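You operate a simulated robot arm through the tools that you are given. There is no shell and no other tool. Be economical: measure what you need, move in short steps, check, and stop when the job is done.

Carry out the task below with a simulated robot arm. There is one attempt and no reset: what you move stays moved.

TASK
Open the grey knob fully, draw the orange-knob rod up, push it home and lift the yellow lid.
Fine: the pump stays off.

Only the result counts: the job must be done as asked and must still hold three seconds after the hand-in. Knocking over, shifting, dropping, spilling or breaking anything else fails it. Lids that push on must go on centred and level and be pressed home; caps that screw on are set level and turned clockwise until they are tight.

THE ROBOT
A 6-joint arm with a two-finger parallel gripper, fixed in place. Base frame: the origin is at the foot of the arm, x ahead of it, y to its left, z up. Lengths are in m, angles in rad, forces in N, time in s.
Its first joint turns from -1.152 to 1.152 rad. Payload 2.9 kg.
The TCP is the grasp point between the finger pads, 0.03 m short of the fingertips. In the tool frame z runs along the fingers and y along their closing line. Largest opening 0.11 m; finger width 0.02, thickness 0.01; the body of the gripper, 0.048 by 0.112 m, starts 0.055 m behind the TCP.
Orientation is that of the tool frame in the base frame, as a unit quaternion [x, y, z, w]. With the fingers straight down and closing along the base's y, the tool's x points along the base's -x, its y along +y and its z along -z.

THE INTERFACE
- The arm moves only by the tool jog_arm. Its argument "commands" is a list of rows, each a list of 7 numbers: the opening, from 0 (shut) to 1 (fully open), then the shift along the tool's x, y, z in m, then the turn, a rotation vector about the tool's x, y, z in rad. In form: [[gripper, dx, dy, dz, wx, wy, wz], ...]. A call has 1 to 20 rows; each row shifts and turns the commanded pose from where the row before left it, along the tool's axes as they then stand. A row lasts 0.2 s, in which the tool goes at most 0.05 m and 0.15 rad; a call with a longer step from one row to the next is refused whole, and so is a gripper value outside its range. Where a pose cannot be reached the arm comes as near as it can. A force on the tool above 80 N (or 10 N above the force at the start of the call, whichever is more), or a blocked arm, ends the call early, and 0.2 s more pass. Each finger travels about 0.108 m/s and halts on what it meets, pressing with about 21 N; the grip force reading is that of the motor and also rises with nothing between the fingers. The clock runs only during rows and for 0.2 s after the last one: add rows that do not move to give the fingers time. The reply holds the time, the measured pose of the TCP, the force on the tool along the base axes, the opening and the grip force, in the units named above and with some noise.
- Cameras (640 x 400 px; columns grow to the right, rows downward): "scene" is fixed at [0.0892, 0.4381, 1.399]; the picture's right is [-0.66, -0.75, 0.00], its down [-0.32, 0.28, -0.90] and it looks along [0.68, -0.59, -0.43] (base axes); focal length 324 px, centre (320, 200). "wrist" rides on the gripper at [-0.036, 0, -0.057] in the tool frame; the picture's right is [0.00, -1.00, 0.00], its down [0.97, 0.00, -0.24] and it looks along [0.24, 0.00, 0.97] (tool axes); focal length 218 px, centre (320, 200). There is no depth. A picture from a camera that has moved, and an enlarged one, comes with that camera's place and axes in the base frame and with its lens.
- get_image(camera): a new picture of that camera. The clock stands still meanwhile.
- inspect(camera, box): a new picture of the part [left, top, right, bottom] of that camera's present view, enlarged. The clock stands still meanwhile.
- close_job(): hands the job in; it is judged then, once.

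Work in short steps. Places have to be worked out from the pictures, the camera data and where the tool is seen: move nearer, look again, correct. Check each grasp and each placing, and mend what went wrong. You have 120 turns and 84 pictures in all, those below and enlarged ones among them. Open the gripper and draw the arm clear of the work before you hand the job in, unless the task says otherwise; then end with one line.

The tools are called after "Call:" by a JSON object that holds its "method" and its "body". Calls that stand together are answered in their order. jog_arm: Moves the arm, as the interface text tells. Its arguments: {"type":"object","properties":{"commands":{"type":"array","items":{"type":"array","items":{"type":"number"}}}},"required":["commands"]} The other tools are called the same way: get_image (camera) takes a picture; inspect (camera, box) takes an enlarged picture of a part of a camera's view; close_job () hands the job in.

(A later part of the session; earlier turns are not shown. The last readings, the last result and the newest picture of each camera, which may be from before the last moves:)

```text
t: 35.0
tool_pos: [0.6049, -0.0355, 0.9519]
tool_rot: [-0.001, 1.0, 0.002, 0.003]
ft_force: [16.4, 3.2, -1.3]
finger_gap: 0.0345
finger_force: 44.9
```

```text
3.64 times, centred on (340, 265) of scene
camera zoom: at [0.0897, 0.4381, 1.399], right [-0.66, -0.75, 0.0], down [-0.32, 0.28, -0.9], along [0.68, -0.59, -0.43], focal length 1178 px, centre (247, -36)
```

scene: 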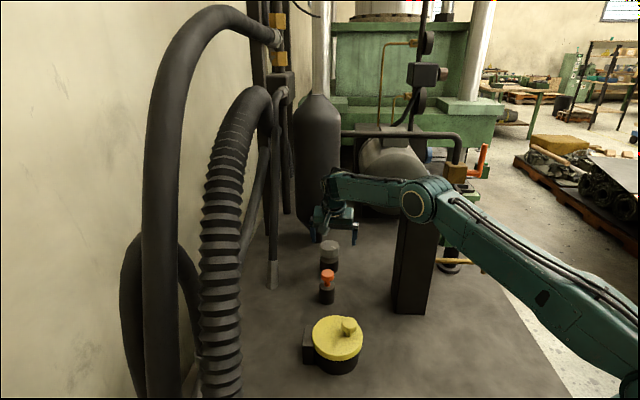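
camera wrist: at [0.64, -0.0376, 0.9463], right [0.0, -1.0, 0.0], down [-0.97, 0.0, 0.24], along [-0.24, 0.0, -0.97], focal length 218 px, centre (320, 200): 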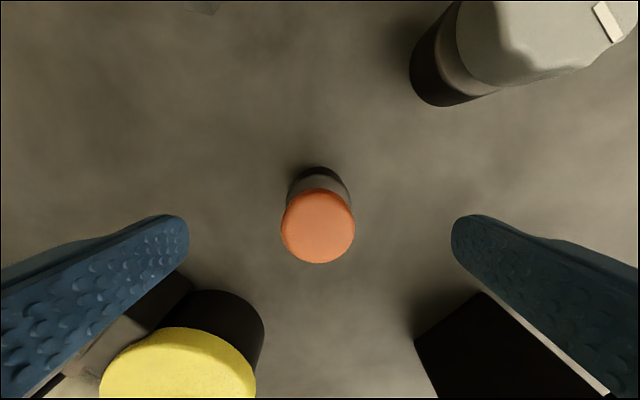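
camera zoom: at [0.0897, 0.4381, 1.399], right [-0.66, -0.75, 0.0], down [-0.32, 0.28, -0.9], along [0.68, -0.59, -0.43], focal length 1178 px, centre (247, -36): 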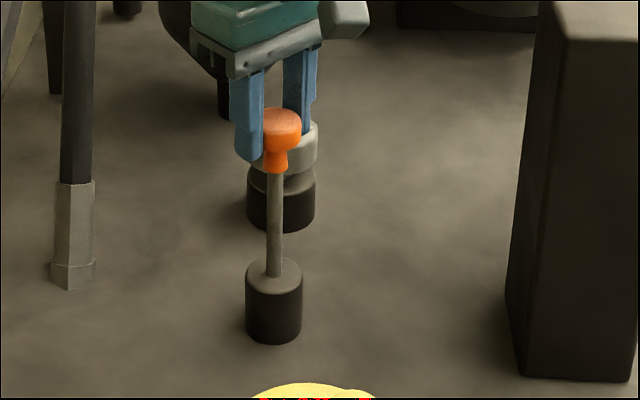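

94 mm drawn, no stop yet; side force came from my x trim so I revert it and continue.

Call:
{"method": "jog_arm", "body": {"commands": [[0.1, -0.0015, 0, -0.004, 0, 0, 0], [0.1, 0, 0, -0.004, 0, 0, 0], [0.1, 0, 0, -0.004, 0, 0, 0], [0.1, 0, 0, 0, 0, 0, 0]]}}

Call:
{"method": "inspect", "body": {"camera": "scene", "box": [270, 210, 410, 320]}}

```text
t: 36.0
tool_pos: [0.6042, -0.0351, 0.9639]
tool_rot: [-0.003, 1.0, 0.001, -0.001]
ft_force: [5.1, 10.2, -0.4]
finger_gap: 0.0345
finger_force: 45.3
```

```text
3.64 times, centred on (340, 265) of scene
camera zoom: at [0.0894, 0.4384, 1.3989], right [-0.66, -0.75, 0.0], down [-0.32, 0.28, -0.9], along [0.68, -0.6, -0.43], focal length 1178 px, centre (247, -36)
```

zoom: 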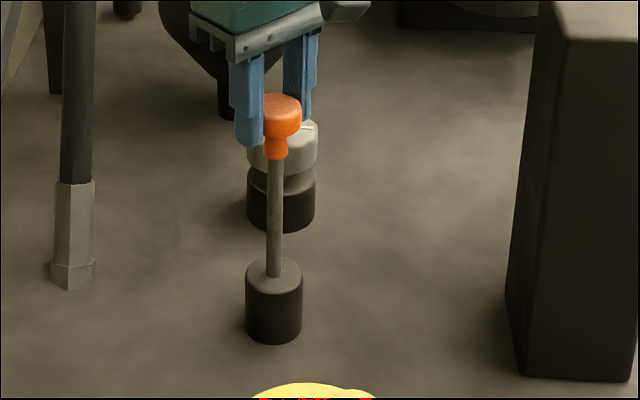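

106 mm and still following. I go on 16 mm more.

Call:
{"method": "jog_arm", "body": {"commands": [[0.1, 0, 0, -0.004, 0, 0, 0], [0.1, 0, 0, -0.004, 0, 0, 0], [0.1, 0, 0, -0.004, 0, 0, 0], [0.1, 0, 0, -0.004, 0, 0, 0], [0.1, 0, 0, 0, 0, 0, 0]]}}

Call:
{"method": "inspect", "body": {"camera": "scene", "box": [270, 190, 410, 300]}}

```text
t: 37.2
tool_pos: [0.6049, -0.0361, 0.9801]
tool_rot: [-0.001, 1.0, 0.002, -0.001]
ft_force: [1.1, 17.2, -1.4]
finger_gap: 0.0344
finger_force: 45.1
```

```text
3.64 times, centred on (340, 245) of scene
camera zoom: at [0.0892, 0.4386, 1.3988], right [-0.66, -0.75, 0.0], down [-0.32, 0.28, -0.9], along [0.68, -0.6, -0.43], focal length 1178 px, centre (247, 36)
```

zoom: 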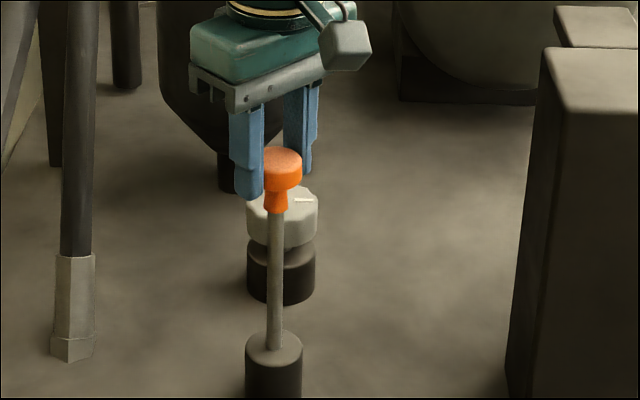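

Still following (122 mm). I trim +2 mm in y and continue.

Call:
{"method": "jog_arm", "body": {"commands": [[0.1, 0, 0.002, -0.004, 0, 0, 0], [0.1, 0, 0, -0.004, 0, 0, 0], [0.1, 0, 0, -0.004, 0, 0, 0], [0.1, 0, 0, -0.004, 0, 0, 0], [0.1, 0, 0, -0.004, 0, 0, 0], [0.1, 0, 0, 0, 0, 0, 0]]}}

Call:
{"method": "inspect", "body": {"camera": "scene", "box": [270, 190, 410, 300]}}

```text
t: 38.6
tool_pos: [0.6039, -0.0352, 1.0014]
tool_rot: [0.001, 1.0, 0.001, 0.0]
ft_force: [-5.2, -1.5, -1.2]
finger_gap: 0.0344
finger_force: 44.5
```

```text
3.64 times, centred on (340, 245) of scene
camera zoom: at [0.0891, 0.4381, 1.399], right [-0.66, -0.75, 0.0], down [-0.32, 0.28, -0.9], along [0.68, -0.59, -0.43], focal length 1178 px, centre (247, 36)
```

zoom: 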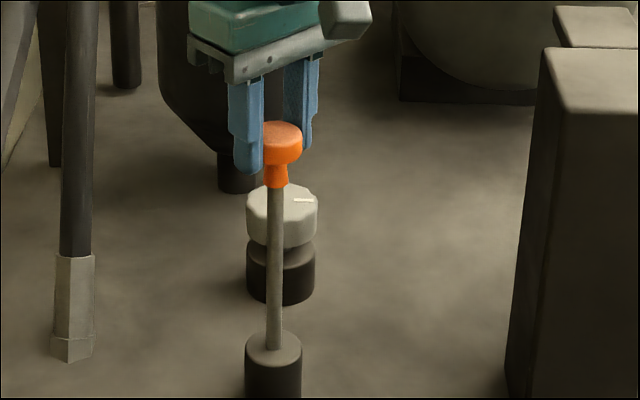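

143 mm and free. I continue; a stop should show as vertical force.

Call:
{"method": "jog_arm", "body": {"commands": [[0.1, 0, 0, -0.004, 0, 0, 0], [0.1, 0, 0, -0.004, 0, 0, 0], [0.1, 0, 0, -0.004, 0, 0, 0], [0.1, 0, 0, -0.004, 0, 0, 0]]}}

Call:
{"method": "inspect", "body": {"camera": "scene", "box": [270, 180, 410, 290]}}

```text
t: 39.6
tool_pos: [0.6046, -0.0357, 1.0123]
tool_rot: [0.0, 1.0, 0.002, -0.002]
ft_force: [0.1, -11.6, -29.8]
finger_gap: 0.0348
finger_force: 44.9
```

```text
3.64 times, centred on (340, 235) of scene
camera zoom: at [0.0898, 0.4377, 1.3991], right [-0.66, -0.75, 0.0], down [-0.32, 0.28, -0.9], along [0.68, -0.59, -0.43], focal length 1178 px, centre (247, 73)
```

zoom: 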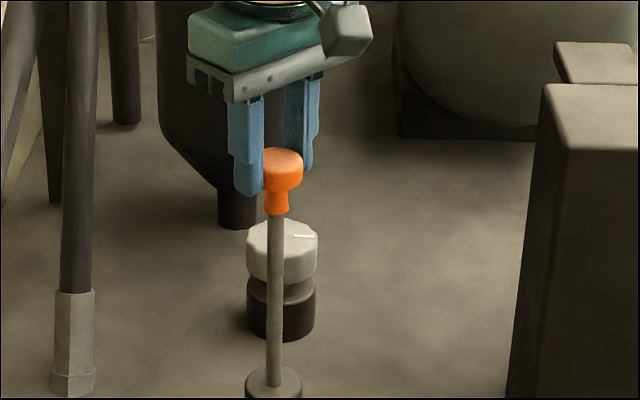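

Vertical force −30 N: the rod is at its upper stop (≈154 mm). Now I push it home the same way down.

Call:
{"method": "jog_arm", "body": {"commands": [[0.1, 0, 0, 0.009, 0, 0, 0], [0.1, 0, 0, 0.01, 0, 0, 0], [0.1, 0, 0, 0.01, 0, 0, 0], [0.1, 0, 0, 0.01, 0, 0, 0], [0.1, 0, 0, 0.01, 0, 0, 0], [0.1, 0, 0, 0.01, 0, 0, 0], [0.1, 0, 0, 0.01, 0, 0, 0], [0.1, 0, 0, 0.01, 0, 0, 0], [0.1, 0, 0, 0.01, 0, 0, 0], [0.1, 0, 0, 0.01, 0, 0, 0], [0.1, 0, 0, 0.01, 0, 0, 0], [0.1, 0, 0, 0.01, 0, 0, 0], [0.1, 0, 0, 0.01, 0, 0, 0], [0.1, 0, 0, 0.01, 0, 0, 0], [0.1, 0, 0, 0.005, 0, 0, 0], [0.1, 0, 0, 0, 0, 0, 0]]}}

Call:
{"method": "inspect", "body": {"camera": "scene", "box": [270, 210, 410, 320]}}

```text
t: 43.0
tool_pos: [0.6038, -0.0356, 0.8735]
tool_rot: [0.001, 1.0, 0.001, 0.001]
ft_force: [-1.2, -23.6, -0.6]
finger_gap: 0.0343
finger_force: 44.9
```

```text
3.64 times, centred on (340, 265) of scene
camera zoom: at [0.0892, 0.4375, 1.3992], right [-0.66, -0.75, 0.0], down [-0.32, 0.28, -0.9], along [0.68, -0.59, -0.43], focal length 1178 px, centre (247, -36)
```

zoom: 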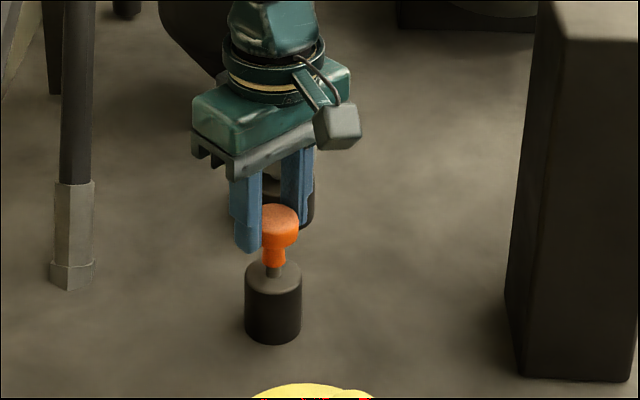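

About 1 cm of shaft still shows. I trim −2 mm in y and press the rest in until resistance appears.

Call:
{"method": "jog_arm", "body": {"commands": [[0.1, 0, -0.002, 0.003, 0, 0, 0], [0.1, 0, 0, 0.004, 0, 0, 0], [0.1, 0, 0, 0.004, 0, 0, 0], [0.1, 0, 0, 0.003, 0, 0, 0], [0.1, 0, 0, 0.003, 0, 0, 0]]}}

Call:
{"method": "inspect", "body": {"camera": "scene", "box": [270, 210, 410, 320]}}

```text
t: 44.2
tool_pos: [0.6052, -0.0357, 0.8609]
tool_rot: [-0.002, 1.0, 0.002, 0.003]
ft_force: [-9.1, -8.9, 28.4]
finger_gap: 0.035
finger_force: 44.8
```

```text
3.64 times, centred on (340, 265) of scene
camera zoom: at [0.0884, 0.4379, 1.3991], right [-0.66, -0.75, 0.0], down [-0.32, 0.28, -0.9], along [0.68, -0.59, -0.43], focal length 1178 px, centre (247, -36)
```

zoom: 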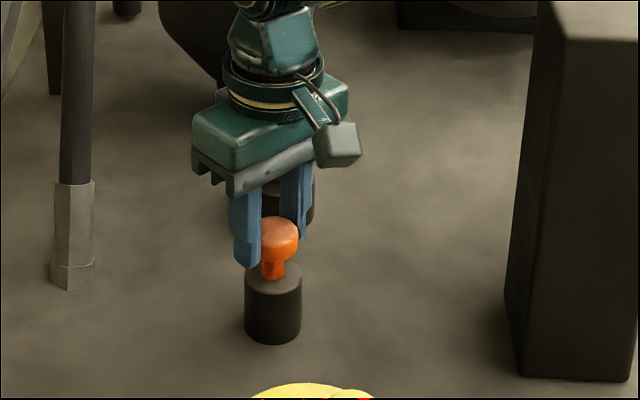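

+28 N upward and no shaft visible: the rod is home. I relax, open the fingers, and rise straight up.

Call:
{"method": "jog_arm", "body": {"commands": [[0.1, 0, 0, -0.002, 0, 0, 0], [1, 0, 0, 0, 0, 0, 0], [1, 0, 0, 0, 0, 0, 0], [1, 0, 0, 0, 0, 0, 0], [1, 0, 0, 0, 0, 0, 0], [1, 0, 0, -0.03, 0, 0, 0], [1, 0, 0, -0.04, 0, 0, 0], [1, 0.03, 0.02, -0.02, 0, 0, 0], [1, 0.03, 0.02, 0, 0, 0, 0], [1, 0.03, 0.02, 0, 0, 0, 0], [1, 0.03, 0.02, 0, 0, 0, 0], [1, 0.03, 0.02, 0, 0, 0, 0], [1, 0, 0, 0, 0, 0, 0]]}}

Call:
{"method": "inspect", "body": {"camera": "scene", "box": [260, 220, 420, 390]}}

Call:
{"method": "get_image", "body": {"camera": "wrist"}}

```text
t: 47.0
tool_pos: [0.4533, 0.063, 0.9461]
tool_rot: [-0.001, 1.0, 0.002, 0.0]
ft_force: [-0.7, 0.4, 0.4]
finger_gap: 0.1096
finger_force: 0.0
```

```text
2.35 times, centred on (340, 305) of scene
camera zoom: at [0.0892, 0.4381, 1.399], right [-0.66, -0.75, 0.0], down [-0.32, 0.28, -0.9], along [0.68, -0.59, -0.43], focal length 762 px, centre (273, -47)
```

zoom: 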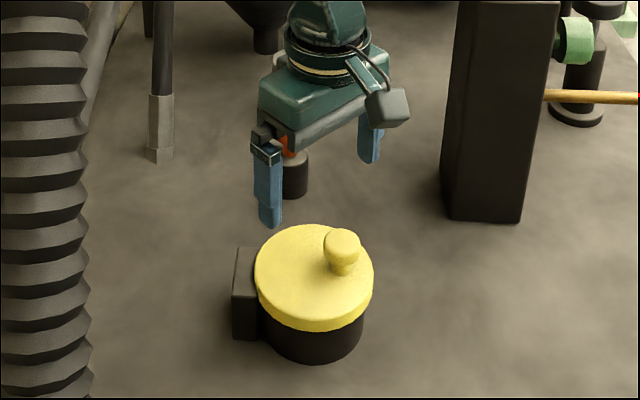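

```text
34 pictures are left
camera wrist: at [0.4895, 0.0623, 1.003], right [0.0, -1.0, 0.0], down [-0.97, 0.0, 0.24], along [-0.24, 0.0, -0.97], focal length 218 px, centre (320, 200)
```

wrist: 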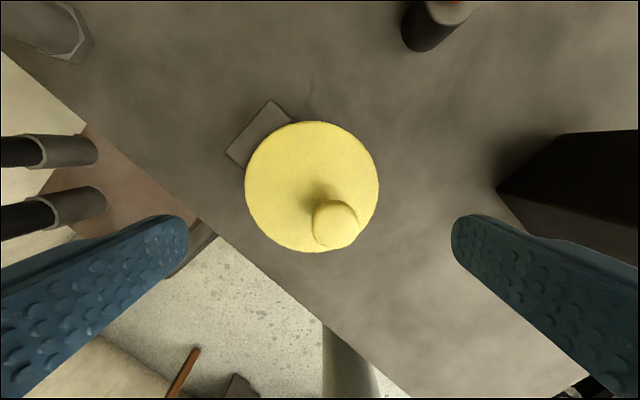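

Rod is home and untouched. The lid disc centre is ≈(0.459, 0.069), its knob ≈(0.438, 0.052), with a hinge block opposite at ≈(0.50, 0.105): a hinged lid. I yaw the fingers 40° so they close parallel to the hinge and centre over the knob.

Call:
{"method": "jog_arm", "body": {"commands": [[1, 0.015, -0.011, 0, 0, 0, 0], [1, 0, 0, 0, 0, 0, -0.14], [1, 0, 0, 0, 0, 0, -0.14], [1, 0, 0, 0, 0, 0, -0.14], [1, 0, 0, 0, 0, 0, -0.14], [1, 0, 0, 0, 0, 0, -0.14], [1, 0, 0, 0.01, 0, 0, 0], [1, 0, 0, 0, 0, 0, 0]]}}

Call:
{"method": "get_image", "body": {"camera": "wrist"}}

Call:
{"method": "inspect", "body": {"camera": "scene", "box": [270, 240, 430, 390]}}

```text
t: 48.8
tool_pos: [0.4396, 0.0517, 0.9389]
tool_rot: [-0.345, 0.939, 0.002, 0.001]
ft_force: [-0.1, -0.3, 0.0]
finger_gap: 0.1098
finger_force: 0.1
```

```text
33 pictures are left
camera wrist: at [0.4668, 0.0741, 0.9943], right [0.65, -0.76, 0.0], down [-0.74, -0.63, 0.24], along [-0.18, -0.15, -0.97], focal length 218 px, centre (320, 200)
```

wrist: 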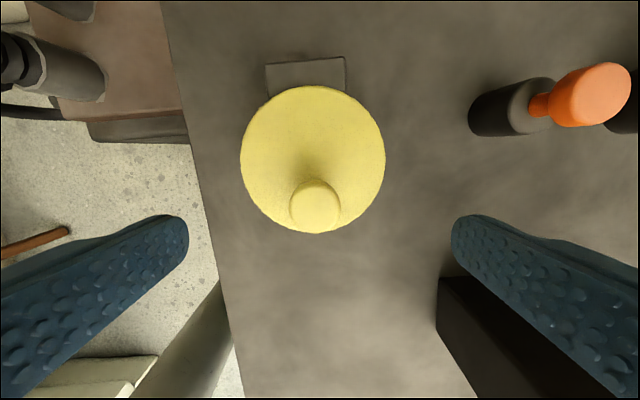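

```text
2.67 times, centred on (350, 315) of scene
camera zoom: at [0.0892, 0.4381, 1.399], right [-0.66, -0.75, 0.0], down [-0.32, 0.28, -0.9], along [0.68, -0.59, -0.43], focal length 864 px, centre (240, -107)
```

zoom: 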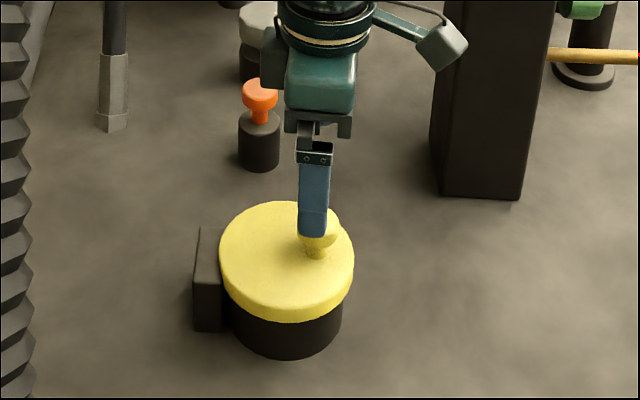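

Alignment with the hinge is good. I descend to z≈0.885 with a 3 mm trim and look again for heights.

Call:
{"method": "jog_arm", "body": {"commands": [[1, 0, 0.003, 0.027, 0, 0, 0], [1, 0, 0, 0.027, 0, 0, 0], [1, 0, 0, 0, 0, 0, 0]]}}

Call:
{"method": "get_image", "body": {"camera": "wrist"}}

Call:
{"method": "inspect", "body": {"camera": "scene", "box": [290, 260, 410, 370]}}

```text
t: 49.6
tool_pos: [0.4383, 0.0565, 0.8826]
tool_rot: [-0.345, 0.939, 0.001, 0.001]
ft_force: [-0.5, 0.2, 0.2]
finger_gap: 0.1101
finger_force: 0.0
```

```text
31 pictures are left
camera wrist: at [0.4662, 0.0777, 0.9388], right [0.65, -0.76, 0.0], down [-0.74, -0.63, 0.24], along [-0.18, -0.15, -0.97], focal length 218 px, centre (320, 200)
```

wrist: 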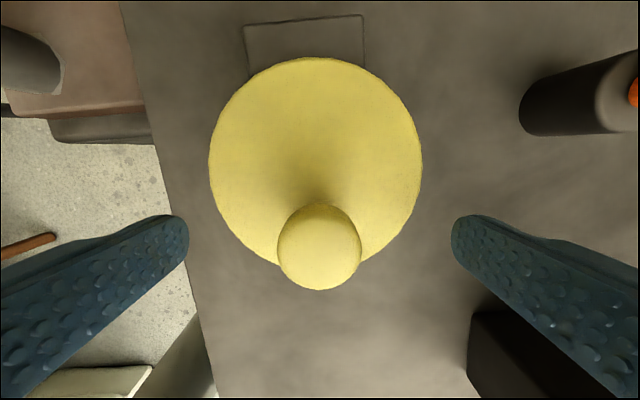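

```text
3.64 times, centred on (350, 315) of scene
camera zoom: at [0.0892, 0.4381, 1.399], right [-0.66, -0.75, 0.0], down [-0.32, 0.28, -0.9], along [0.68, -0.59, -0.43], focal length 1178 px, centre (211, -218)
```

zoom: 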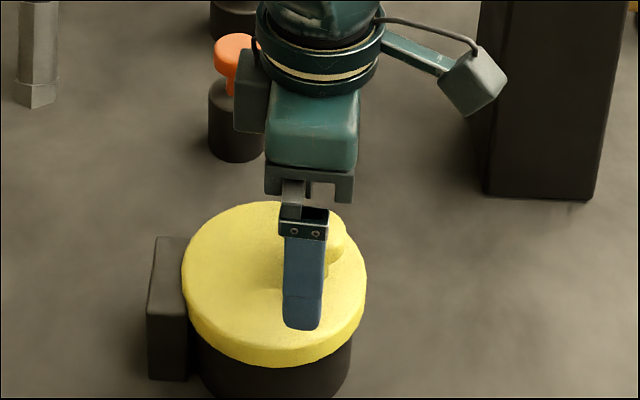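

Head centre ≈(0.436, 0.053, 0.855), lid surface ≈0.822. I shift 4 mm, descend to z≈0.868, and close.

Call:
{"method": "jog_arm", "body": {"commands": [[1, 0.004, -0.001, 0.0, 0, 0, 0], [1, 0, 0, 0.0146, 0, 0, 0], [0.1, 0, 0, 0, 0, 0, 0], [0.1, 0, 0, 0, 0, 0, 0], [0.1, 0, 0, 0, 0, 0, 0], [0.1, 0, 0, 0, 0, 0, 0]]}}

Call:
{"method": "get_image", "body": {"camera": "wrist"}}

```text
t: 51.0
tool_pos: [0.4342, 0.0522, 0.868]
tool_rot: [-0.345, 0.939, 0.002, -0.001]
ft_force: [-1.2, 3.1, -1.9]
finger_gap: 0.033
finger_force: 44.7
```

```text
29 pictures are left
camera wrist: at [0.4624, 0.0751, 0.9242], right [0.65, -0.76, 0.0], down [-0.74, -0.63, 0.24], along [-0.18, -0.15, -0.97], focal length 218 px, centre (320, 200)
```

wrist: 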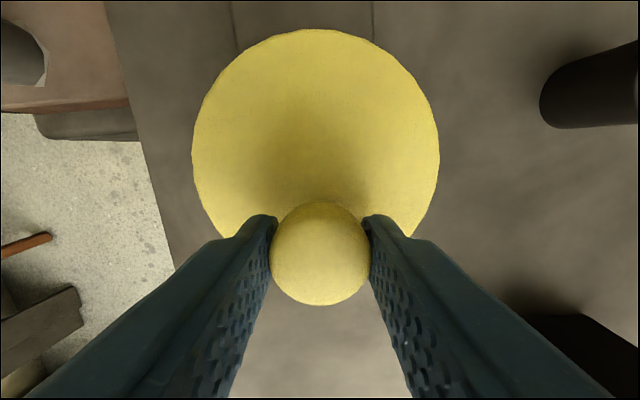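

Knob held (0.033 m). I start lifting along an arc about the estimated hinge (R≈0.10), two steps, checking forces.

Call:
{"method": "jog_arm", "body": {"commands": [[0.1, -0.0035, 0, -0.0073, 0, 0, 0], [0.1, -0.0036, 0, -0.0072, 0, 0, 0], [0.1, -0.0046, 0, -0.0067, 0, 0, 0], [0.1, -0.0046, 0, -0.0066, 0, 0, 0], [0.1, 0, 0, 0, 0, 0, 0]]}}

Call:
{"method": "inspect", "body": {"camera": "scene", "box": [270, 240, 430, 390]}}

Call:
{"method": "get_image", "body": {"camera": "wrist"}}

```text
t: 52.2
tool_pos: [0.444, 0.0629, 0.8945]
tool_rot: [-0.345, 0.939, 0.002, -0.002]
ft_force: [-16.0, 0.8, -10.8]
finger_gap: 0.0328
finger_force: 44.6
```

```text
2.67 times, centred on (350, 315) of scene
camera zoom: at [0.089, 0.4382, 1.399], right [-0.66, -0.75, 0.0], down [-0.32, 0.28, -0.9], along [0.68, -0.59, -0.43], focal length 864 px, centre (240, -107)
```

zoom: 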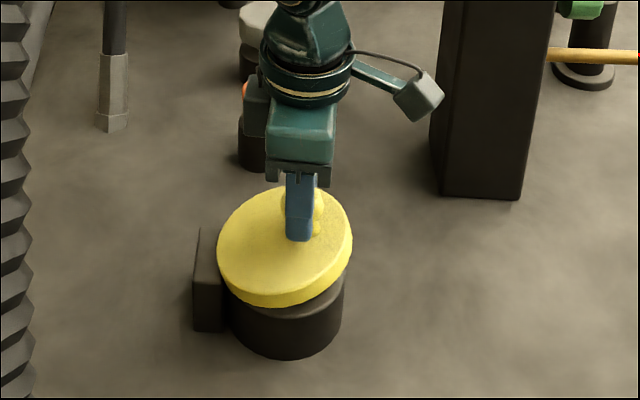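

```text
27 pictures are left
camera wrist: at [0.4729, 0.0849, 0.9517], right [0.65, -0.76, -0.01], down [-0.74, -0.63, 0.24], along [-0.19, -0.15, -0.97], focal length 218 px, centre (320, 200)
```

wrist: 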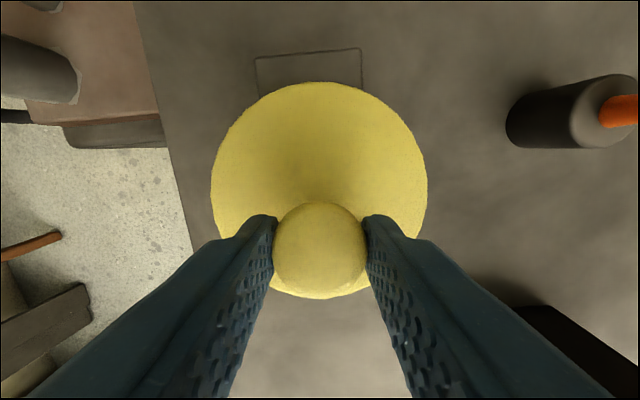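

The lid swings on its hinge as expected. Radial force −12 N means my arc is a little tight, so I trim outward slightly and continue.

Call:
{"method": "jog_arm", "body": {"commands": [[0.1, -0.0038, 0, -0.006, 0, 0, 0], [0.1, -0.005, 0, -0.0058, 0, 0, 0], [0.1, -0.006, 0, -0.005, 0, 0, 0], [0.1, -0.0062, 0, -0.005, 0, 0, 0], [0.1, 0, 0, 0, 0, 0, 0]]}}

Call:
{"method": "inspect", "body": {"camera": "scene", "box": [270, 240, 430, 390]}}

```text
t: 53.4
tool_pos: [0.4592, 0.076, 0.9173]
tool_rot: [-0.345, 0.939, 0.002, -0.005]
ft_force: [-26.0, 11.8, -7.3]
finger_gap: 0.0327
finger_force: 45.0
```

```text
2.67 times, centred on (350, 315) of scene
camera zoom: at [0.0887, 0.4384, 1.3989], right [-0.66, -0.75, 0.0], down [-0.32, 0.28, -0.9], along [0.68, -0.6, -0.43], focal length 864 px, centre (240, -107)
```

zoom: 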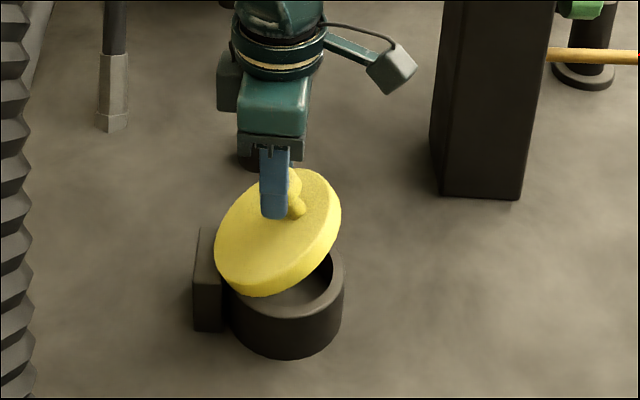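

About 35° open. There's a 26 N sideways force along +y_t, so I trim +3 mm in that direction and go on along the arc.

Call:
{"method": "jog_arm", "body": {"commands": [[0.1, -0.005, 0.0015, -0.0045, 0, 0, 0], [0.1, -0.0068, 0.0015, -0.0042, 0, 0, 0], [0.1, -0.0074, 0.0005, -0.0034, 0, 0, 0], [0.1, -0.0075, 0.0005, -0.003, 0, 0, 0], [0.1, 0, 0, 0, 0, 0, 0]]}}

Call:
{"method": "inspect", "body": {"camera": "scene", "box": [270, 220, 430, 370]}}

```text
t: 54.6
tool_pos: [0.4776, 0.096, 0.934]
tool_rot: [-0.343, 0.939, 0.002, -0.002]
ft_force: [-17.2, 0.2, -4.8]
finger_gap: 0.0331
finger_force: 44.9
```

```text
2.67 times, centred on (350, 295) of scene
camera zoom: at [0.0889, 0.4381, 1.399], right [-0.66, -0.75, 0.0], down [-0.32, 0.28, -0.9], along [0.68, -0.59, -0.43], focal length 864 px, centre (240, -53)
```

zoom: 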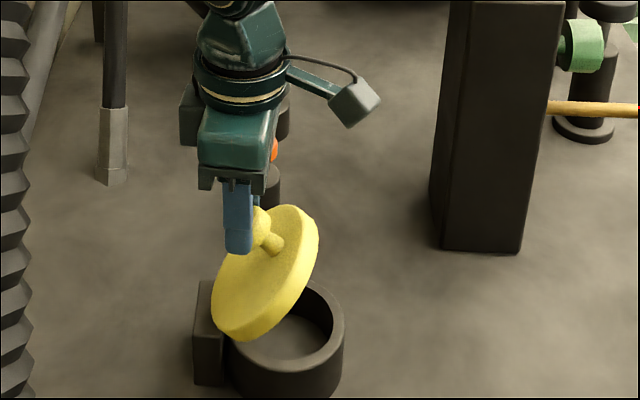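

About 55–60° open. I continue the arc toward and past vertical.

Call:
{"method": "jog_arm", "body": {"commands": [[0.1, -0.0065, 0.0008, -0.0025, 0, 0, 0], [0.1, -0.0075, 0.0005, -0.0017, 0, 0, 0], [0.1, -0.008, 0.0005, -0.0008, 0, 0, 0], [0.1, -0.008, 0.0005, -0.0003, 0, 0, 0], [0.1, 0, 0, 0, 0, 0, 0]]}}

Call:
{"method": "inspect", "body": {"camera": "scene", "box": [270, 220, 430, 370]}}

Call:
{"method": "get_image", "body": {"camera": "wrist"}}

```text
t: 55.8
tool_pos: [0.5049, 0.1173, 0.9405]
tool_rot: [-0.343, 0.939, 0.001, 0.003]
ft_force: [0.3, 0.2, -0.2]
finger_gap: 0.0109
finger_force: 0.1
```

```text
2.67 times, centred on (350, 295) of scene
camera zoom: at [0.0892, 0.4381, 1.399], right [-0.66, -0.75, 0.0], down [-0.32, 0.28, -0.9], along [0.68, -0.59, -0.43], focal length 864 px, centre (240, -53)
```

zoom: 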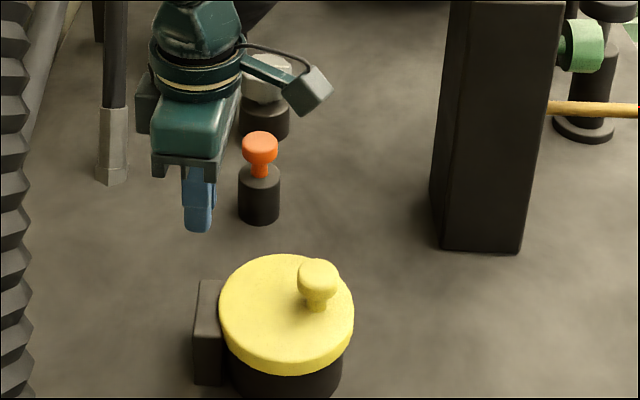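

```text
23 pictures are left
camera wrist: at [0.532, 0.1388, 0.9967], right [0.65, -0.76, 0.0], down [-0.74, -0.63, 0.23], along [-0.18, -0.15, -0.97], focal length 218 px, centre (320, 200)
```

wrist: 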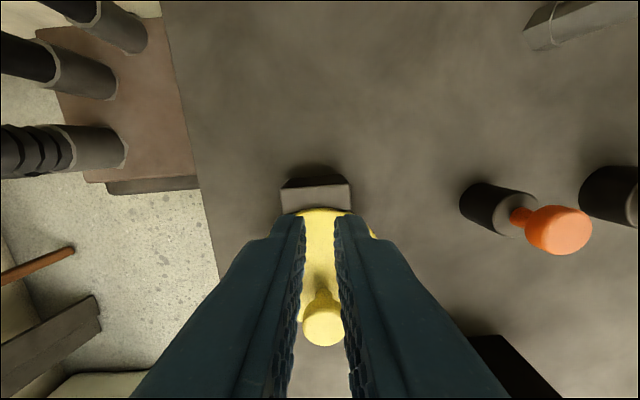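

The knob slipped out at ~75° and the lid swung shut; nothing else moved. I'll retry with a deeper grip, yaw corrected to 45°, and the tool pre-tilted so it can rotate along with the lid.

Call:
{"method": "jog_arm", "body": {"commands": [[1, 0, 0, -0.02, 0, 0, 0], [1, 0.033, 0, 0, 0, 0, 0], [1, 0.033, 0, 0, 0, 0, 0], [1, 0.032, 0, 0, 0, 0, -0.08], [1, 0, 0, 0, 0, -0.12, 0], [1, 0, 0, 0, 0, -0.12, 0], [1, 0, 0, 0, 0, -0.11, 0], [1, 0, 0, 0, 0, 0, 0]]}}

Call:
{"method": "get_image", "body": {"camera": "wrist"}}

```text
t: 57.6
tool_pos: [0.4288, 0.0538, 0.9586]
tool_rot: [-0.376, 0.91, 0.068, 0.163]
ft_force: [-0.3, 0.2, 0.2]
finger_gap: 0.1097
finger_force: 0.1
```

```text
22 pictures are left
camera wrist: at [0.4386, 0.0628, 1.0245], right [0.7, -0.71, 0.0], down [-0.7, -0.7, -0.11], along [0.08, 0.08, -0.99], focal length 218 px, centre (320, 200)
```

wrist: 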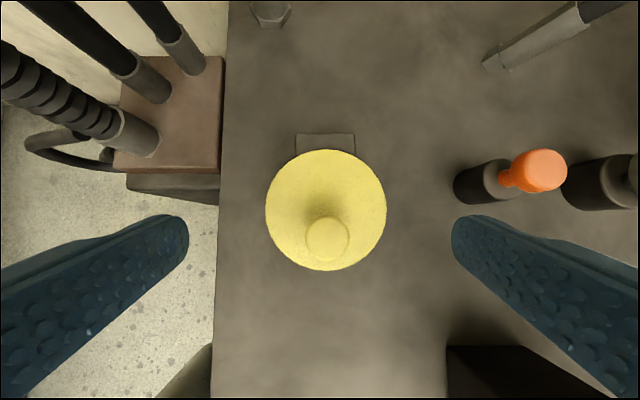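

Now well aligned; knob at (0.435, 0.051). I descend to TCP z≈0.863 and check before closing.

Call:
{"method": "jog_arm", "body": {"commands": [[1, 0.0109, -0.0057, 0.0299, 0, 0, 0], [1, 0.0109, 0, 0.0299, 0, 0, 0], [1, 0.011, 0, 0.03, 0, 0, 0], [1, 0, 0, 0, 0, 0, 0]]}}

Call:
{"method": "get_image", "body": {"camera": "wrist"}}

```text
t: 58.6
tool_pos: [0.432, 0.0509, 0.8648]
tool_rot: [-0.375, 0.91, 0.068, 0.162]
ft_force: [0.2, -0.2, 0.3]
finger_gap: 0.11
finger_force: 0.1
```

```text
21 pictures are left
camera wrist: at [0.4424, 0.0592, 0.9298], right [0.71, -0.71, 0.0], down [-0.7, -0.7, -0.11], along [0.08, 0.08, -0.99], focal length 218 px, centre (320, 200)
```

wrist: 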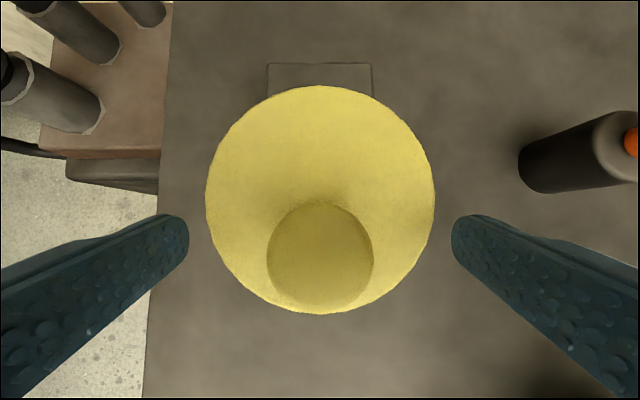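

Centred. I close and swing the lid with rigid co-rotation about the hinge, 0.5 rad first.

Call:
{"method": "jog_arm", "body": {"commands": [[0.1, 0, 0, 0, 0, 0, 0], [0.1, 0, 0, 0, 0, 0, 0], [0.1, 0, 0, 0, 0, 0, 0], [0.1, 0, 0, 0, 0, 0, 0], [0.1, -0.0077, 0, -0.008, 0, 0.1, 0], [0.1, -0.0077, 0, -0.008, 0, 0.1, 0], [0.1, -0.0077, 0, -0.008, 0, 0.1, 0], [0.1, -0.0077, 0, -0.008, 0, 0.1, 0], [0.1, -0.0077, 0, -0.008, 0, 0.1, 0], [0.1, 0, 0, 0, 0, 0, 0]]}}

Call:
{"method": "inspect", "body": {"camera": "scene", "box": [270, 220, 430, 370]}}

```text
t: 60.8
tool_pos: [0.4563, 0.0723, 0.9099]
tool_rot: [-0.382, 0.921, -0.026, -0.067]
ft_force: [10.9, 19.8, -26.1]
finger_gap: 0.0332
finger_force: 45.5
```

```text
2.67 times, centred on (350, 295) of scene
camera zoom: at [0.0898, 0.4386, 1.3988], right [-0.66, -0.75, 0.0], down [-0.32, 0.28, -0.9], along [0.68, -0.6, -0.43], focal length 864 px, centre (240, -53)
```

zoom: 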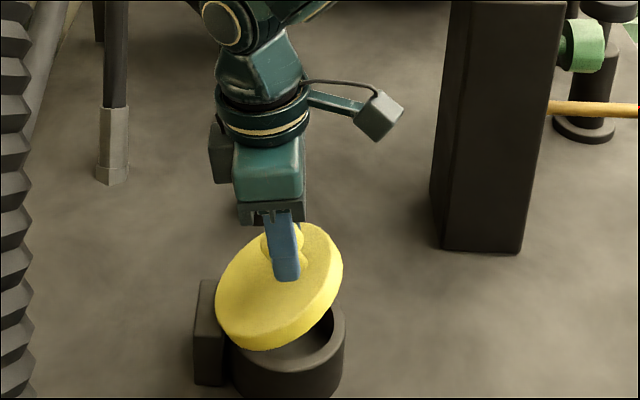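

Lid at ~30°, force is purely toward the hinge (34 N): radius a few mm too big. I trim 4 mm inwards and continue 0.5 rad.

Call:
{"method": "jog_arm", "body": {"commands": [[0.1, -0.0034, 0, 0.0025, 0, 0, 0], [0.1, -0.0074, 0, -0.0077, 0, 0.1, 0], [0.1, -0.0074, 0, -0.0077, 0, 0.1, 0], [0.1, -0.0074, 0, -0.0077, 0, 0.1, 0], [0.1, -0.0074, 0, -0.0077, 0, 0.1, 0], [0.1, 0, 0, 0, 0, 0, 0]]}}

Call:
{"method": "inspect", "body": {"camera": "scene", "box": [270, 220, 430, 370]}}

```text
t: 62.2
tool_pos: [0.4332, 0.0703, 0.95]
tool_rot: [-0.373, 0.881, -0.096, -0.274]
ft_force: [0.0, -0.1, 0.1]
finger_gap: 0.0107
finger_force: 0.1
out of reach, approached as far as the arm can: row 5
stopped in row 6: the arm was blocked; the commanded pose is now the measured one
```

```text
2.67 times, centred on (350, 295) of scene
camera zoom: at [0.0768, 0.4325, 1.4017], right [-0.66, -0.75, -0.01], down [-0.31, 0.29, -0.9], along [0.68, -0.59, -0.43], focal length 864 px, centre (240, -53)
```

zoom: 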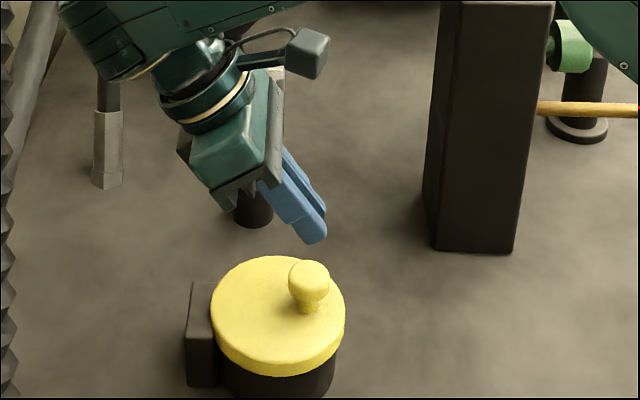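

The arm became blocked at the larger tilt and the knob slipped out again. I look at the whole scene before moving.

Call:
{"method": "get_image", "body": {"camera": "scene"}}

```text
18 pictures are left
```

scene: 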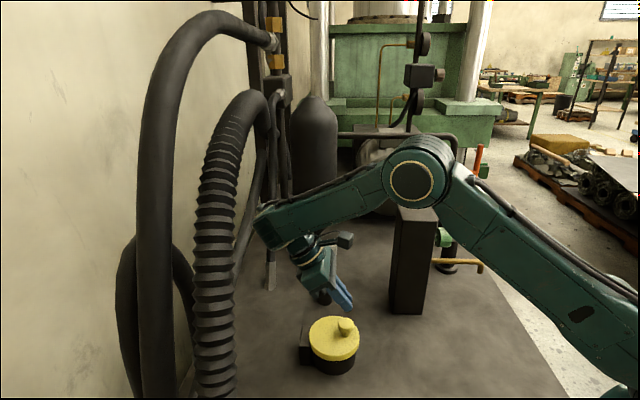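

The forearm met the pipes at that backward tilt, so I must keep backward tilt small. New plan: start with a strong outward pre-tilt (≈-0.95), co-rotate to upright, then finish the swing with the tool upright. First open, rise, and rotate back.

Call:
{"method": "jog_arm", "body": {"commands": [[1, 0.0166, 0, -0.025, 0, -0.1, 0], [1, 0, 0, 0, 0, -0.14, 0], [1, 0, 0, 0, 0, -0.14, 0], [1, 0, 0, 0, 0, -0.14, 0], [1, 0, 0, 0, 0, -0.14, 0], [1, 0, 0, 0, 0, -0.14, 0], [1, 0, 0, 0, 0, -0.14, 0], [1, 0, 0, 0, 0, -0.14, 0], [1, 0, 0, 0, 0, -0.14, 0], [1, 0, 0, 0, 0, -0.14, 0], [1, 0, 0, 0, 0, -0.14, 0], [1, 0, 0, 0, 0, -0.04, 0], [1, 0, 0, 0, 0, 0, 0]]}}

Call:
{"method": "get_image", "body": {"camera": "wrist"}}

Call:
{"method": "get_image", "body": {"camera": "scene"}}

```text
t: 65.0
tool_pos: [0.4495, 0.0769, 0.9719]
tool_rot: [-0.334, 0.823, 0.188, 0.419]
ft_force: [0.0, 0.3, 0.5]
finger_gap: 0.1099
finger_force: 0.1
```

```text
17 pictures are left
camera wrist: at [0.4324, 0.0563, 1.0326], right [0.71, -0.71, -0.03], down [-0.55, -0.52, -0.65], along [0.44, 0.48, -0.76], focal length 218 px, centre (320, 200)
```

wrist: 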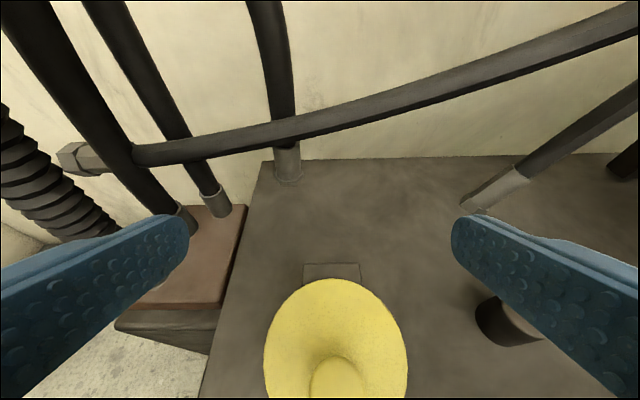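

```text
16 pictures are left
```

scene: 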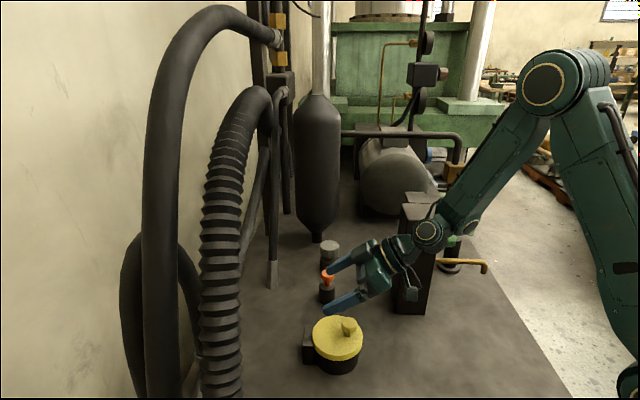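

Pose reached cleanly, clear of pipes and box. I move back over the knob partway down and check.

Call:
{"method": "jog_arm", "body": {"commands": [[1, 0.0258, -0.0038, -0.0019, 0, 0, 0], [1, 0.0259, -0.0038, -0.0019, 0, 0, 0], [1, 0.02, 0, 0.014, 0, 0, 0], [1, 0.02, 0, 0.014, 0, 0, 0], [1, 0, 0, 0, 0, 0, 0]]}}

Call:
{"method": "get_image", "body": {"camera": "wrist"}}

```text
t: 66.2
tool_pos: [0.4297, 0.0475, 0.8814]
tool_rot: [-0.334, 0.823, 0.188, 0.419]
ft_force: [-0.1, -0.2, 0.0]
finger_gap: 0.1101
finger_force: 0.0
```

```text
15 pictures are left
camera wrist: at [0.4135, 0.0276, 0.9426], right [0.71, -0.71, -0.03], down [-0.55, -0.52, -0.65], along [0.44, 0.48, -0.76], focal length 218 px, centre (320, 200)
```

wrist: 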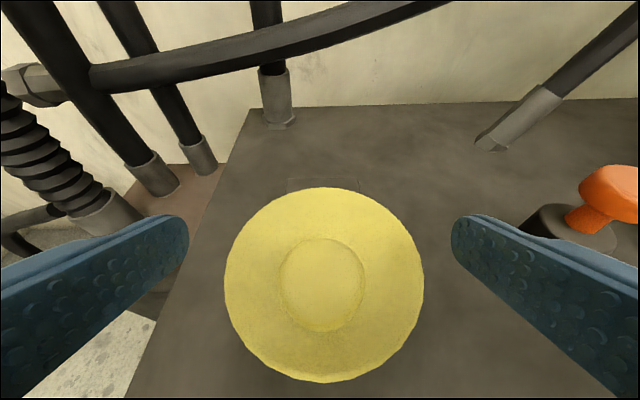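

Knob located consistently. I finish the approach, close, and start the co-rotating swing by 0.3 rad.

Call:
{"method": "jog_arm", "body": {"commands": [[1, 0.0172, -0.001, 0.0144, 0, 0, 0], [1, 0, 0, 0, 0, 0, 0], [0.1, 0, 0, 0, 0, 0, 0], [0.1, 0, 0, 0, 0, 0, 0], [0.1, 0, 0, 0, 0, 0, 0], [0.1, 0, 0, 0, 0, 0, 0], [0.1, -0.0109, 0, -0.0027, 0, 0.1, 0], [0.1, -0.0109, 0, -0.0027, 0, 0.1, 0], [0.1, -0.0109, 0, -0.0027, 0, 0.1, 0], [0.1, 0, 0, 0, 0, 0, 0]]}}

```text
t: 68.4
tool_pos: [0.4432, 0.0605, 0.8895]
tool_rot: [-0.359, 0.877, 0.136, 0.29]
ft_force: [24.1, 8.5, -23.9]
finger_gap: 0.0332
finger_force: 45.2
```

Swing proceeds; radial force 33 N toward the hinge, so I trim 4 mm inward, and continue 0.4 rad with a slightly smaller radius.

Call:
{"method": "jog_arm", "body": {"commands": [[0.1, -0.0012, -0.001, 0.0038, 0, 0, 0], [0.1, -0.0103, 0, -0.0026, 0, 0.1, 0], [0.1, -0.0103, 0, -0.0026, 0, 0.1, 0], [0.1, -0.0103, 0, -0.0026, 0, 0.1, 0], [0.1, -0.0103, 0, -0.0026, 0, 0.1, 0], [0.1, 0, 0, 0, 0, 0, 0]]}}

Call:
{"method": "inspect", "body": {"camera": "scene", "box": [250, 200, 430, 370]}}

```text
t: 69.8
tool_pos: [0.4677, 0.0841, 0.9158]
tool_rot: [-0.379, 0.917, 0.063, 0.109]
ft_force: [11.7, 4.2, -31.4]
finger_gap: 0.0332
finger_force: 44.7
```

```text
2.35 times, centred on (340, 285) of scene
camera zoom: at [0.09, 0.4383, 1.3989], right [-0.66, -0.75, 0.0], down [-0.32, 0.28, -0.9], along [0.68, -0.6, -0.43], focal length 762 px, centre (273, 0)
```

zoom: 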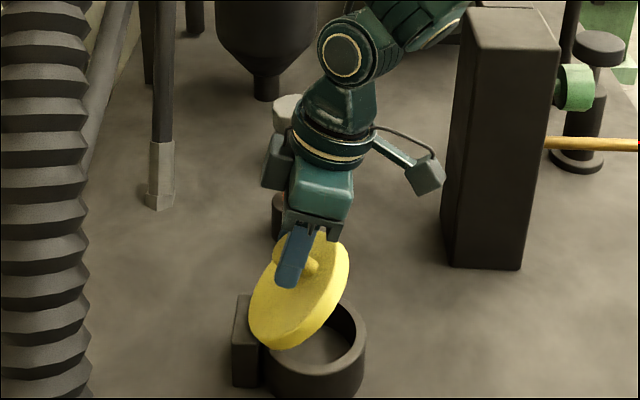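

About 40° open, grip firm. Same trim again with the row direction corrected, 3 more rows to bring the tool upright.

Call:
{"method": "jog_arm", "body": {"commands": [[0.1, -0.0012, -0.0005, 0.0038, 0, 0, 0], [0.1, -0.0106, 0, -0.0016, 0, 0.1, 0], [0.1, -0.0106, 0, -0.0016, 0, 0.1, 0], [0.1, -0.0106, 0, -0.0016, 0, 0.1, 0], [0.1, 0, 0, 0, 0, 0, 0]]}}

Call:
{"method": "inspect", "body": {"camera": "scene", "box": [250, 200, 430, 370]}}

```text
t: 71.0
tool_pos: [0.49, 0.1075, 0.9236]
tool_rot: [-0.386, 0.922, 0.006, -0.03]
ft_force: [-19.6, 5.0, 14.9]
finger_gap: 0.0327
finger_force: 44.7
```

```text
2.35 times, centred on (340, 285) of scene
camera zoom: at [0.0885, 0.4382, 1.399], right [-0.66, -0.75, 0.0], down [-0.32, 0.28, -0.9], along [0.68, -0.59, -0.43], focal length 762 px, centre (273, 0)
```

zoom: 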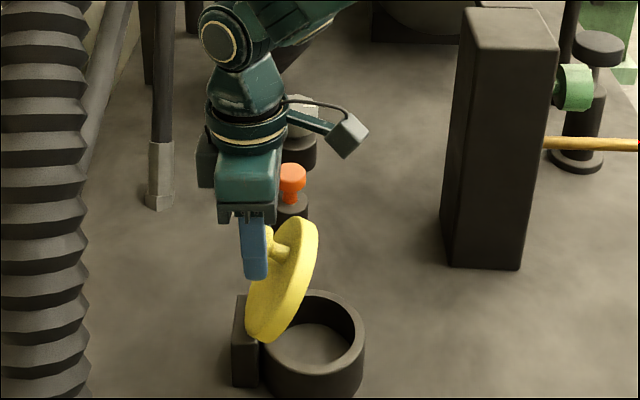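

About 57° open, tool upright. I trim 2 mm outward and +2 mm in y_t, then carry on by pure translation along the arc, 0.3 rad.

Call:
{"method": "jog_arm", "body": {"commands": [[0.1, 0, 0.002, -0.002, 0, 0, 0], [0.1, -0.005, 0, -0.0015, 0, 0, 0], [0.1, -0.005, 0, -0.0014, 0, 0, 0], [0.1, -0.0052, 0, -0.001, 0, 0, 0], [0.1, -0.0052, 0, -0.0009, 0, 0, 0], [0.1, -0.0052, 0, -0.0004, 0, 0, 0], [0.1, -0.0052, 0, -0.0004, 0, 0, 0], [0.1, 0, 0, 0, 0, 0, 0]]}}

Call:
{"method": "inspect", "body": {"camera": "scene", "box": [250, 200, 430, 370]}}

```text
t: 72.8
tool_pos: [0.5121, 0.1299, 0.9282]
tool_rot: [-0.383, 0.923, 0.006, -0.029]
ft_force: [-4.7, -17.4, -8.8]
finger_gap: 0.0329
finger_force: 45.6
```

```text
2.35 times, centred on (340, 285) of scene
camera zoom: at [0.0893, 0.4377, 1.3991], right [-0.66, -0.75, 0.0], down [-0.32, 0.28, -0.9], along [0.68, -0.59, -0.43], focal length 762 px, centre (273, 0)
```

zoom: 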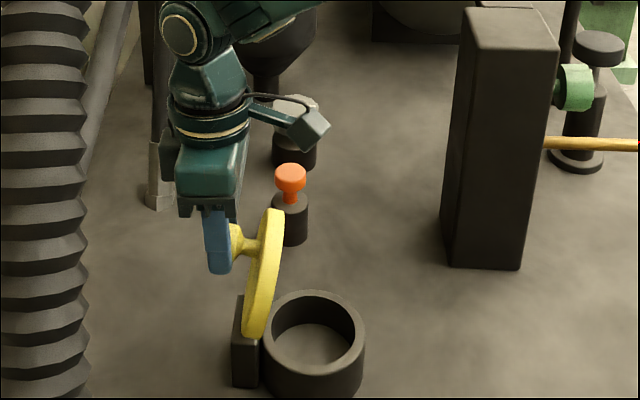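

Lid ~75–80°, grip holding. I continue the arc over the top by 0.4 rad.

Call:
{"method": "jog_arm", "body": {"commands": [[0.1, -0.0052, -0.001, 0.001, 0, 0, 0], [0.1, -0.0052, 0, 0.0004, 0, 0, 0], [0.1, -0.0051, 0, 0.0006, 0, 0, 0], [0.1, -0.0051, 0, 0.0007, 0, 0, 0], [0.1, -0.005, 0, 0.001, 0, 0, 0], [0.1, -0.005, 0, 0.0012, 0, 0, 0], [0.1, -0.0048, 0, 0.0015, 0, 0, 0], [0.1, -0.0048, 0, 0.0018, 0, 0, 0], [0.1, 0, 0, 0, 0, 0, 0]]}}

Call:
{"method": "inspect", "body": {"camera": "scene", "box": [250, 200, 430, 370]}}

```text
t: 73.5
tool_pos: [0.5167, 0.1344, 0.9284]
tool_rot: [-0.386, 0.922, 0.005, -0.031]
ft_force: [-36.1, -17.3, 9.1]
finger_gap: 0.0327
finger_force: 44.8
stopped in row 3: the force on the tool passed its limit (the readings are from after the stop); the commanded pose is now the measured one
```

```text
2.35 times, centred on (340, 285) of scene
camera zoom: at [0.0879, 0.4375, 1.3993], right [-0.66, -0.75, 0.0], down [-0.32, 0.28, -0.9], along [0.68, -0.59, -0.43], focal length 762 px, centre (273, 0)
```

zoom: 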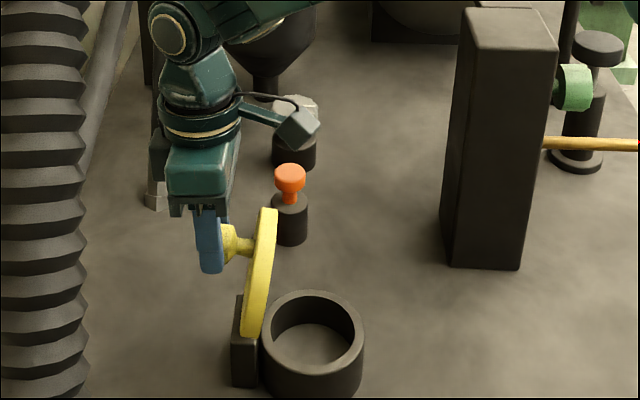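

A strong back-force along the swing direction appeared with the lid near vertical: either its end stop or a path error. I push 6 mm more gently to find out.

Call:
{"method": "jog_arm", "body": {"commands": [[0.1, -0.002, 0, 0.0002, 0, 0, 0], [0.1, -0.002, 0, 0.0002, 0, 0, 0], [0.1, -0.002, 0, 0.0002, 0, 0, 0], [0.1, 0, 0, 0, 0, 0, 0]]}}

```text
t: 74.0
tool_pos: [0.5169, 0.1341, 0.9281]
tool_rot: [-0.387, 0.922, 0.006, -0.034]
ft_force: [-36.6, -16.6, 10.2]
finger_gap: 0.0327
finger_force: 45.1
stopped in row 2: the force on the tool passed its limit (the readings are from after the stop); the commanded pose is now the measured one
```

Firmly blocked. I check the wrist view for what is touching.

Call:
{"method": "get_image", "body": {"camera": "wrist"}}

```text
10 pictures are left
camera wrist: at [0.5455, 0.1593, 0.9823], right [0.71, -0.7, -0.04], down [-0.66, -0.69, 0.3], along [-0.23, -0.19, -0.95], focal length 218 px, centre (320, 200)
```

wrist: 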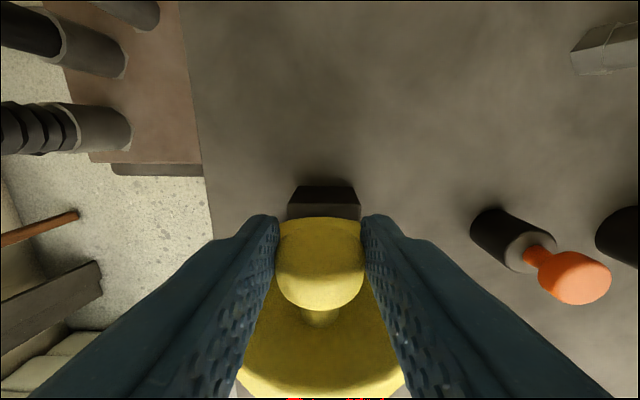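

The reaction is purely tangential to the hinge arc, so this is the lid's own end stop (~85–90°). I relax slightly, open the fingers, and watch whether it stays.

Call:
{"method": "jog_arm", "body": {"commands": [[0.1, 0.0, 0, 0, 0, 0, 0], [0.3, 0, 0, 0, 0, 0, 0], [0.5, 0, 0, 0, 0, 0, 0], [1, 0, 0, 0, 0, 0, 0], [1, 0, 0, 0, 0, 0, 0], [1, 0, 0, 0, 0, 0, 0]]}}

Call:
{"method": "inspect", "body": {"camera": "scene", "box": [250, 200, 430, 370]}}

```text
t: 75.4
tool_pos: [0.5158, 0.1338, 0.9287]
tool_rot: [-0.385, 0.922, 0.006, -0.036]
ft_force: [-44.8, -26.0, 22.9]
finger_gap: 0.1101
finger_force: 0.0
```

```text
2.35 times, centred on (340, 285) of scene
camera zoom: at [0.0875, 0.4372, 1.3994], right [-0.66, -0.75, 0.0], down [-0.32, 0.28, -0.9], along [0.68, -0.59, -0.43], focal length 762 px, centre (273, 0)
```

zoom: 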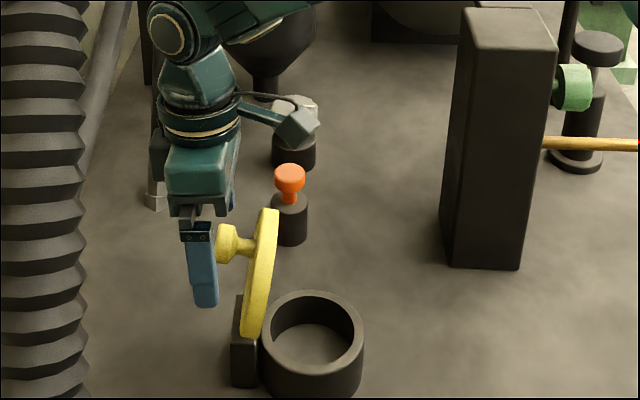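

The lid stays up with fingers open, but the tool still reads ~55 N, so the gripper is touching something. The force points back and up, so I ease straight up in small steps.

Call:
{"method": "jog_arm", "body": {"commands": [[1, 0.0002, 0, -0.005, 0, 0, 0], [1, 0.0002, 0, -0.005, 0, 0, 0], [1, 0, 0, 0, 0, 0, 0]]}}

```text
t: 76.2
tool_pos: [0.5154, 0.133, 0.9352]
tool_rot: [-0.385, 0.922, 0.006, -0.04]
ft_force: [-18.2, -17.6, -22.9]
finger_gap: 0.1099
finger_force: 0.0
```

Now friction pulls down: something bears on the far side of the gripper. I back off 4 mm toward the robot (body is above the lid's edge).

Call:
{"method": "jog_arm", "body": {"commands": [[1, 0.002, 0, 0, 0, 0, 0], [1, 0.002, 0, 0, 0, 0, 0], [1, 0, 0, 0, 0, 0, 0]]}}

Call:
{"method": "inspect", "body": {"camera": "scene", "box": [230, 130, 430, 360]}}

```text
t: 77.0
tool_pos: [0.5173, 0.1327, 0.9403]
tool_rot: [-0.387, 0.921, 0.005, -0.029]
ft_force: [-4.2, -1.2, -1.2]
finger_gap: 0.1102
finger_force: 0.1
```

```text
1.74 times, centred on (330, 245) of scene
camera zoom: at [0.0891, 0.4381, 1.399], right [-0.66, -0.75, 0.0], down [-0.32, 0.28, -0.9], along [0.68, -0.59, -0.43], focal length 563 px, centre (303, 122)
```

zoom: 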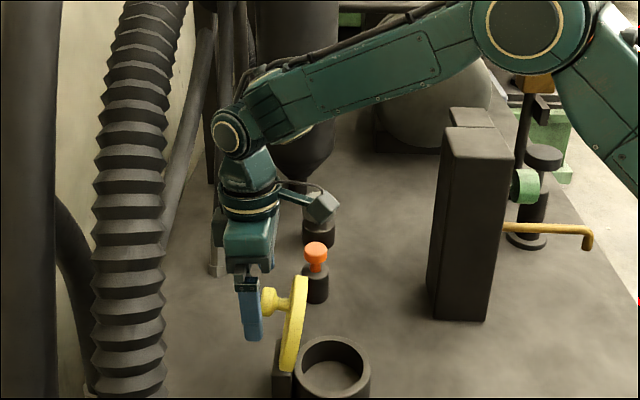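

Force is gone and the lid stands open. I rise straight up clear of the knob and check that it stays.

Call:
{"method": "jog_arm", "body": {"commands": [[1, 0.001, 0, -0.02, 0, 0, 0], [1, 0.001, 0, -0.025, 0, 0, 0], [1, 0.001, 0, -0.03, 0, 0, 0], [1, 0.001, 0, -0.03, 0, 0, 0], [1, 0.03, 0, 0, 0, 0, 0], [1, 0.03, 0, 0, 0, 0, 0], [1, 0.03, 0, 0, 0, 0, 0], [1, 0.03, 0, 0, 0, 0, 0], [1, 0, 0, 0, 0, 0, 0]]}}

Call:
{"method": "inspect", "body": {"camera": "scene", "box": [250, 200, 430, 370]}}

```text
t: 79.0
tool_pos: [0.4364, 0.0444, 1.0476]
tool_rot: [-0.387, 0.922, 0.005, -0.034]
ft_force: [-0.2, 0.4, 0.0]
finger_gap: 0.1096
finger_force: 0.1
```

```text
2.35 times, centred on (340, 285) of scene
camera zoom: at [0.0892, 0.4381, 1.399], right [-0.66, -0.75, 0.0], down [-0.32, 0.28, -0.9], along [0.68, -0.59, -0.43], focal length 762 px, centre (273, 0)
```

zoom: 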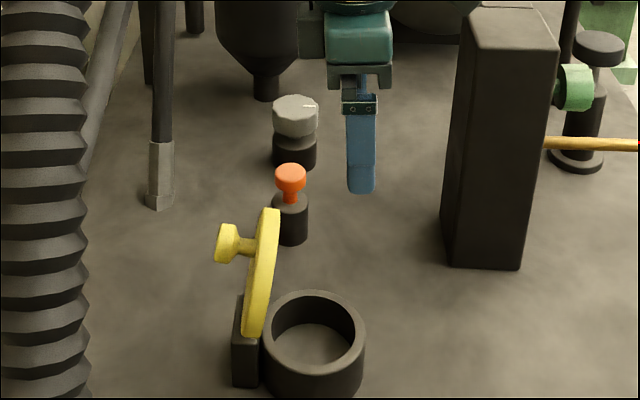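

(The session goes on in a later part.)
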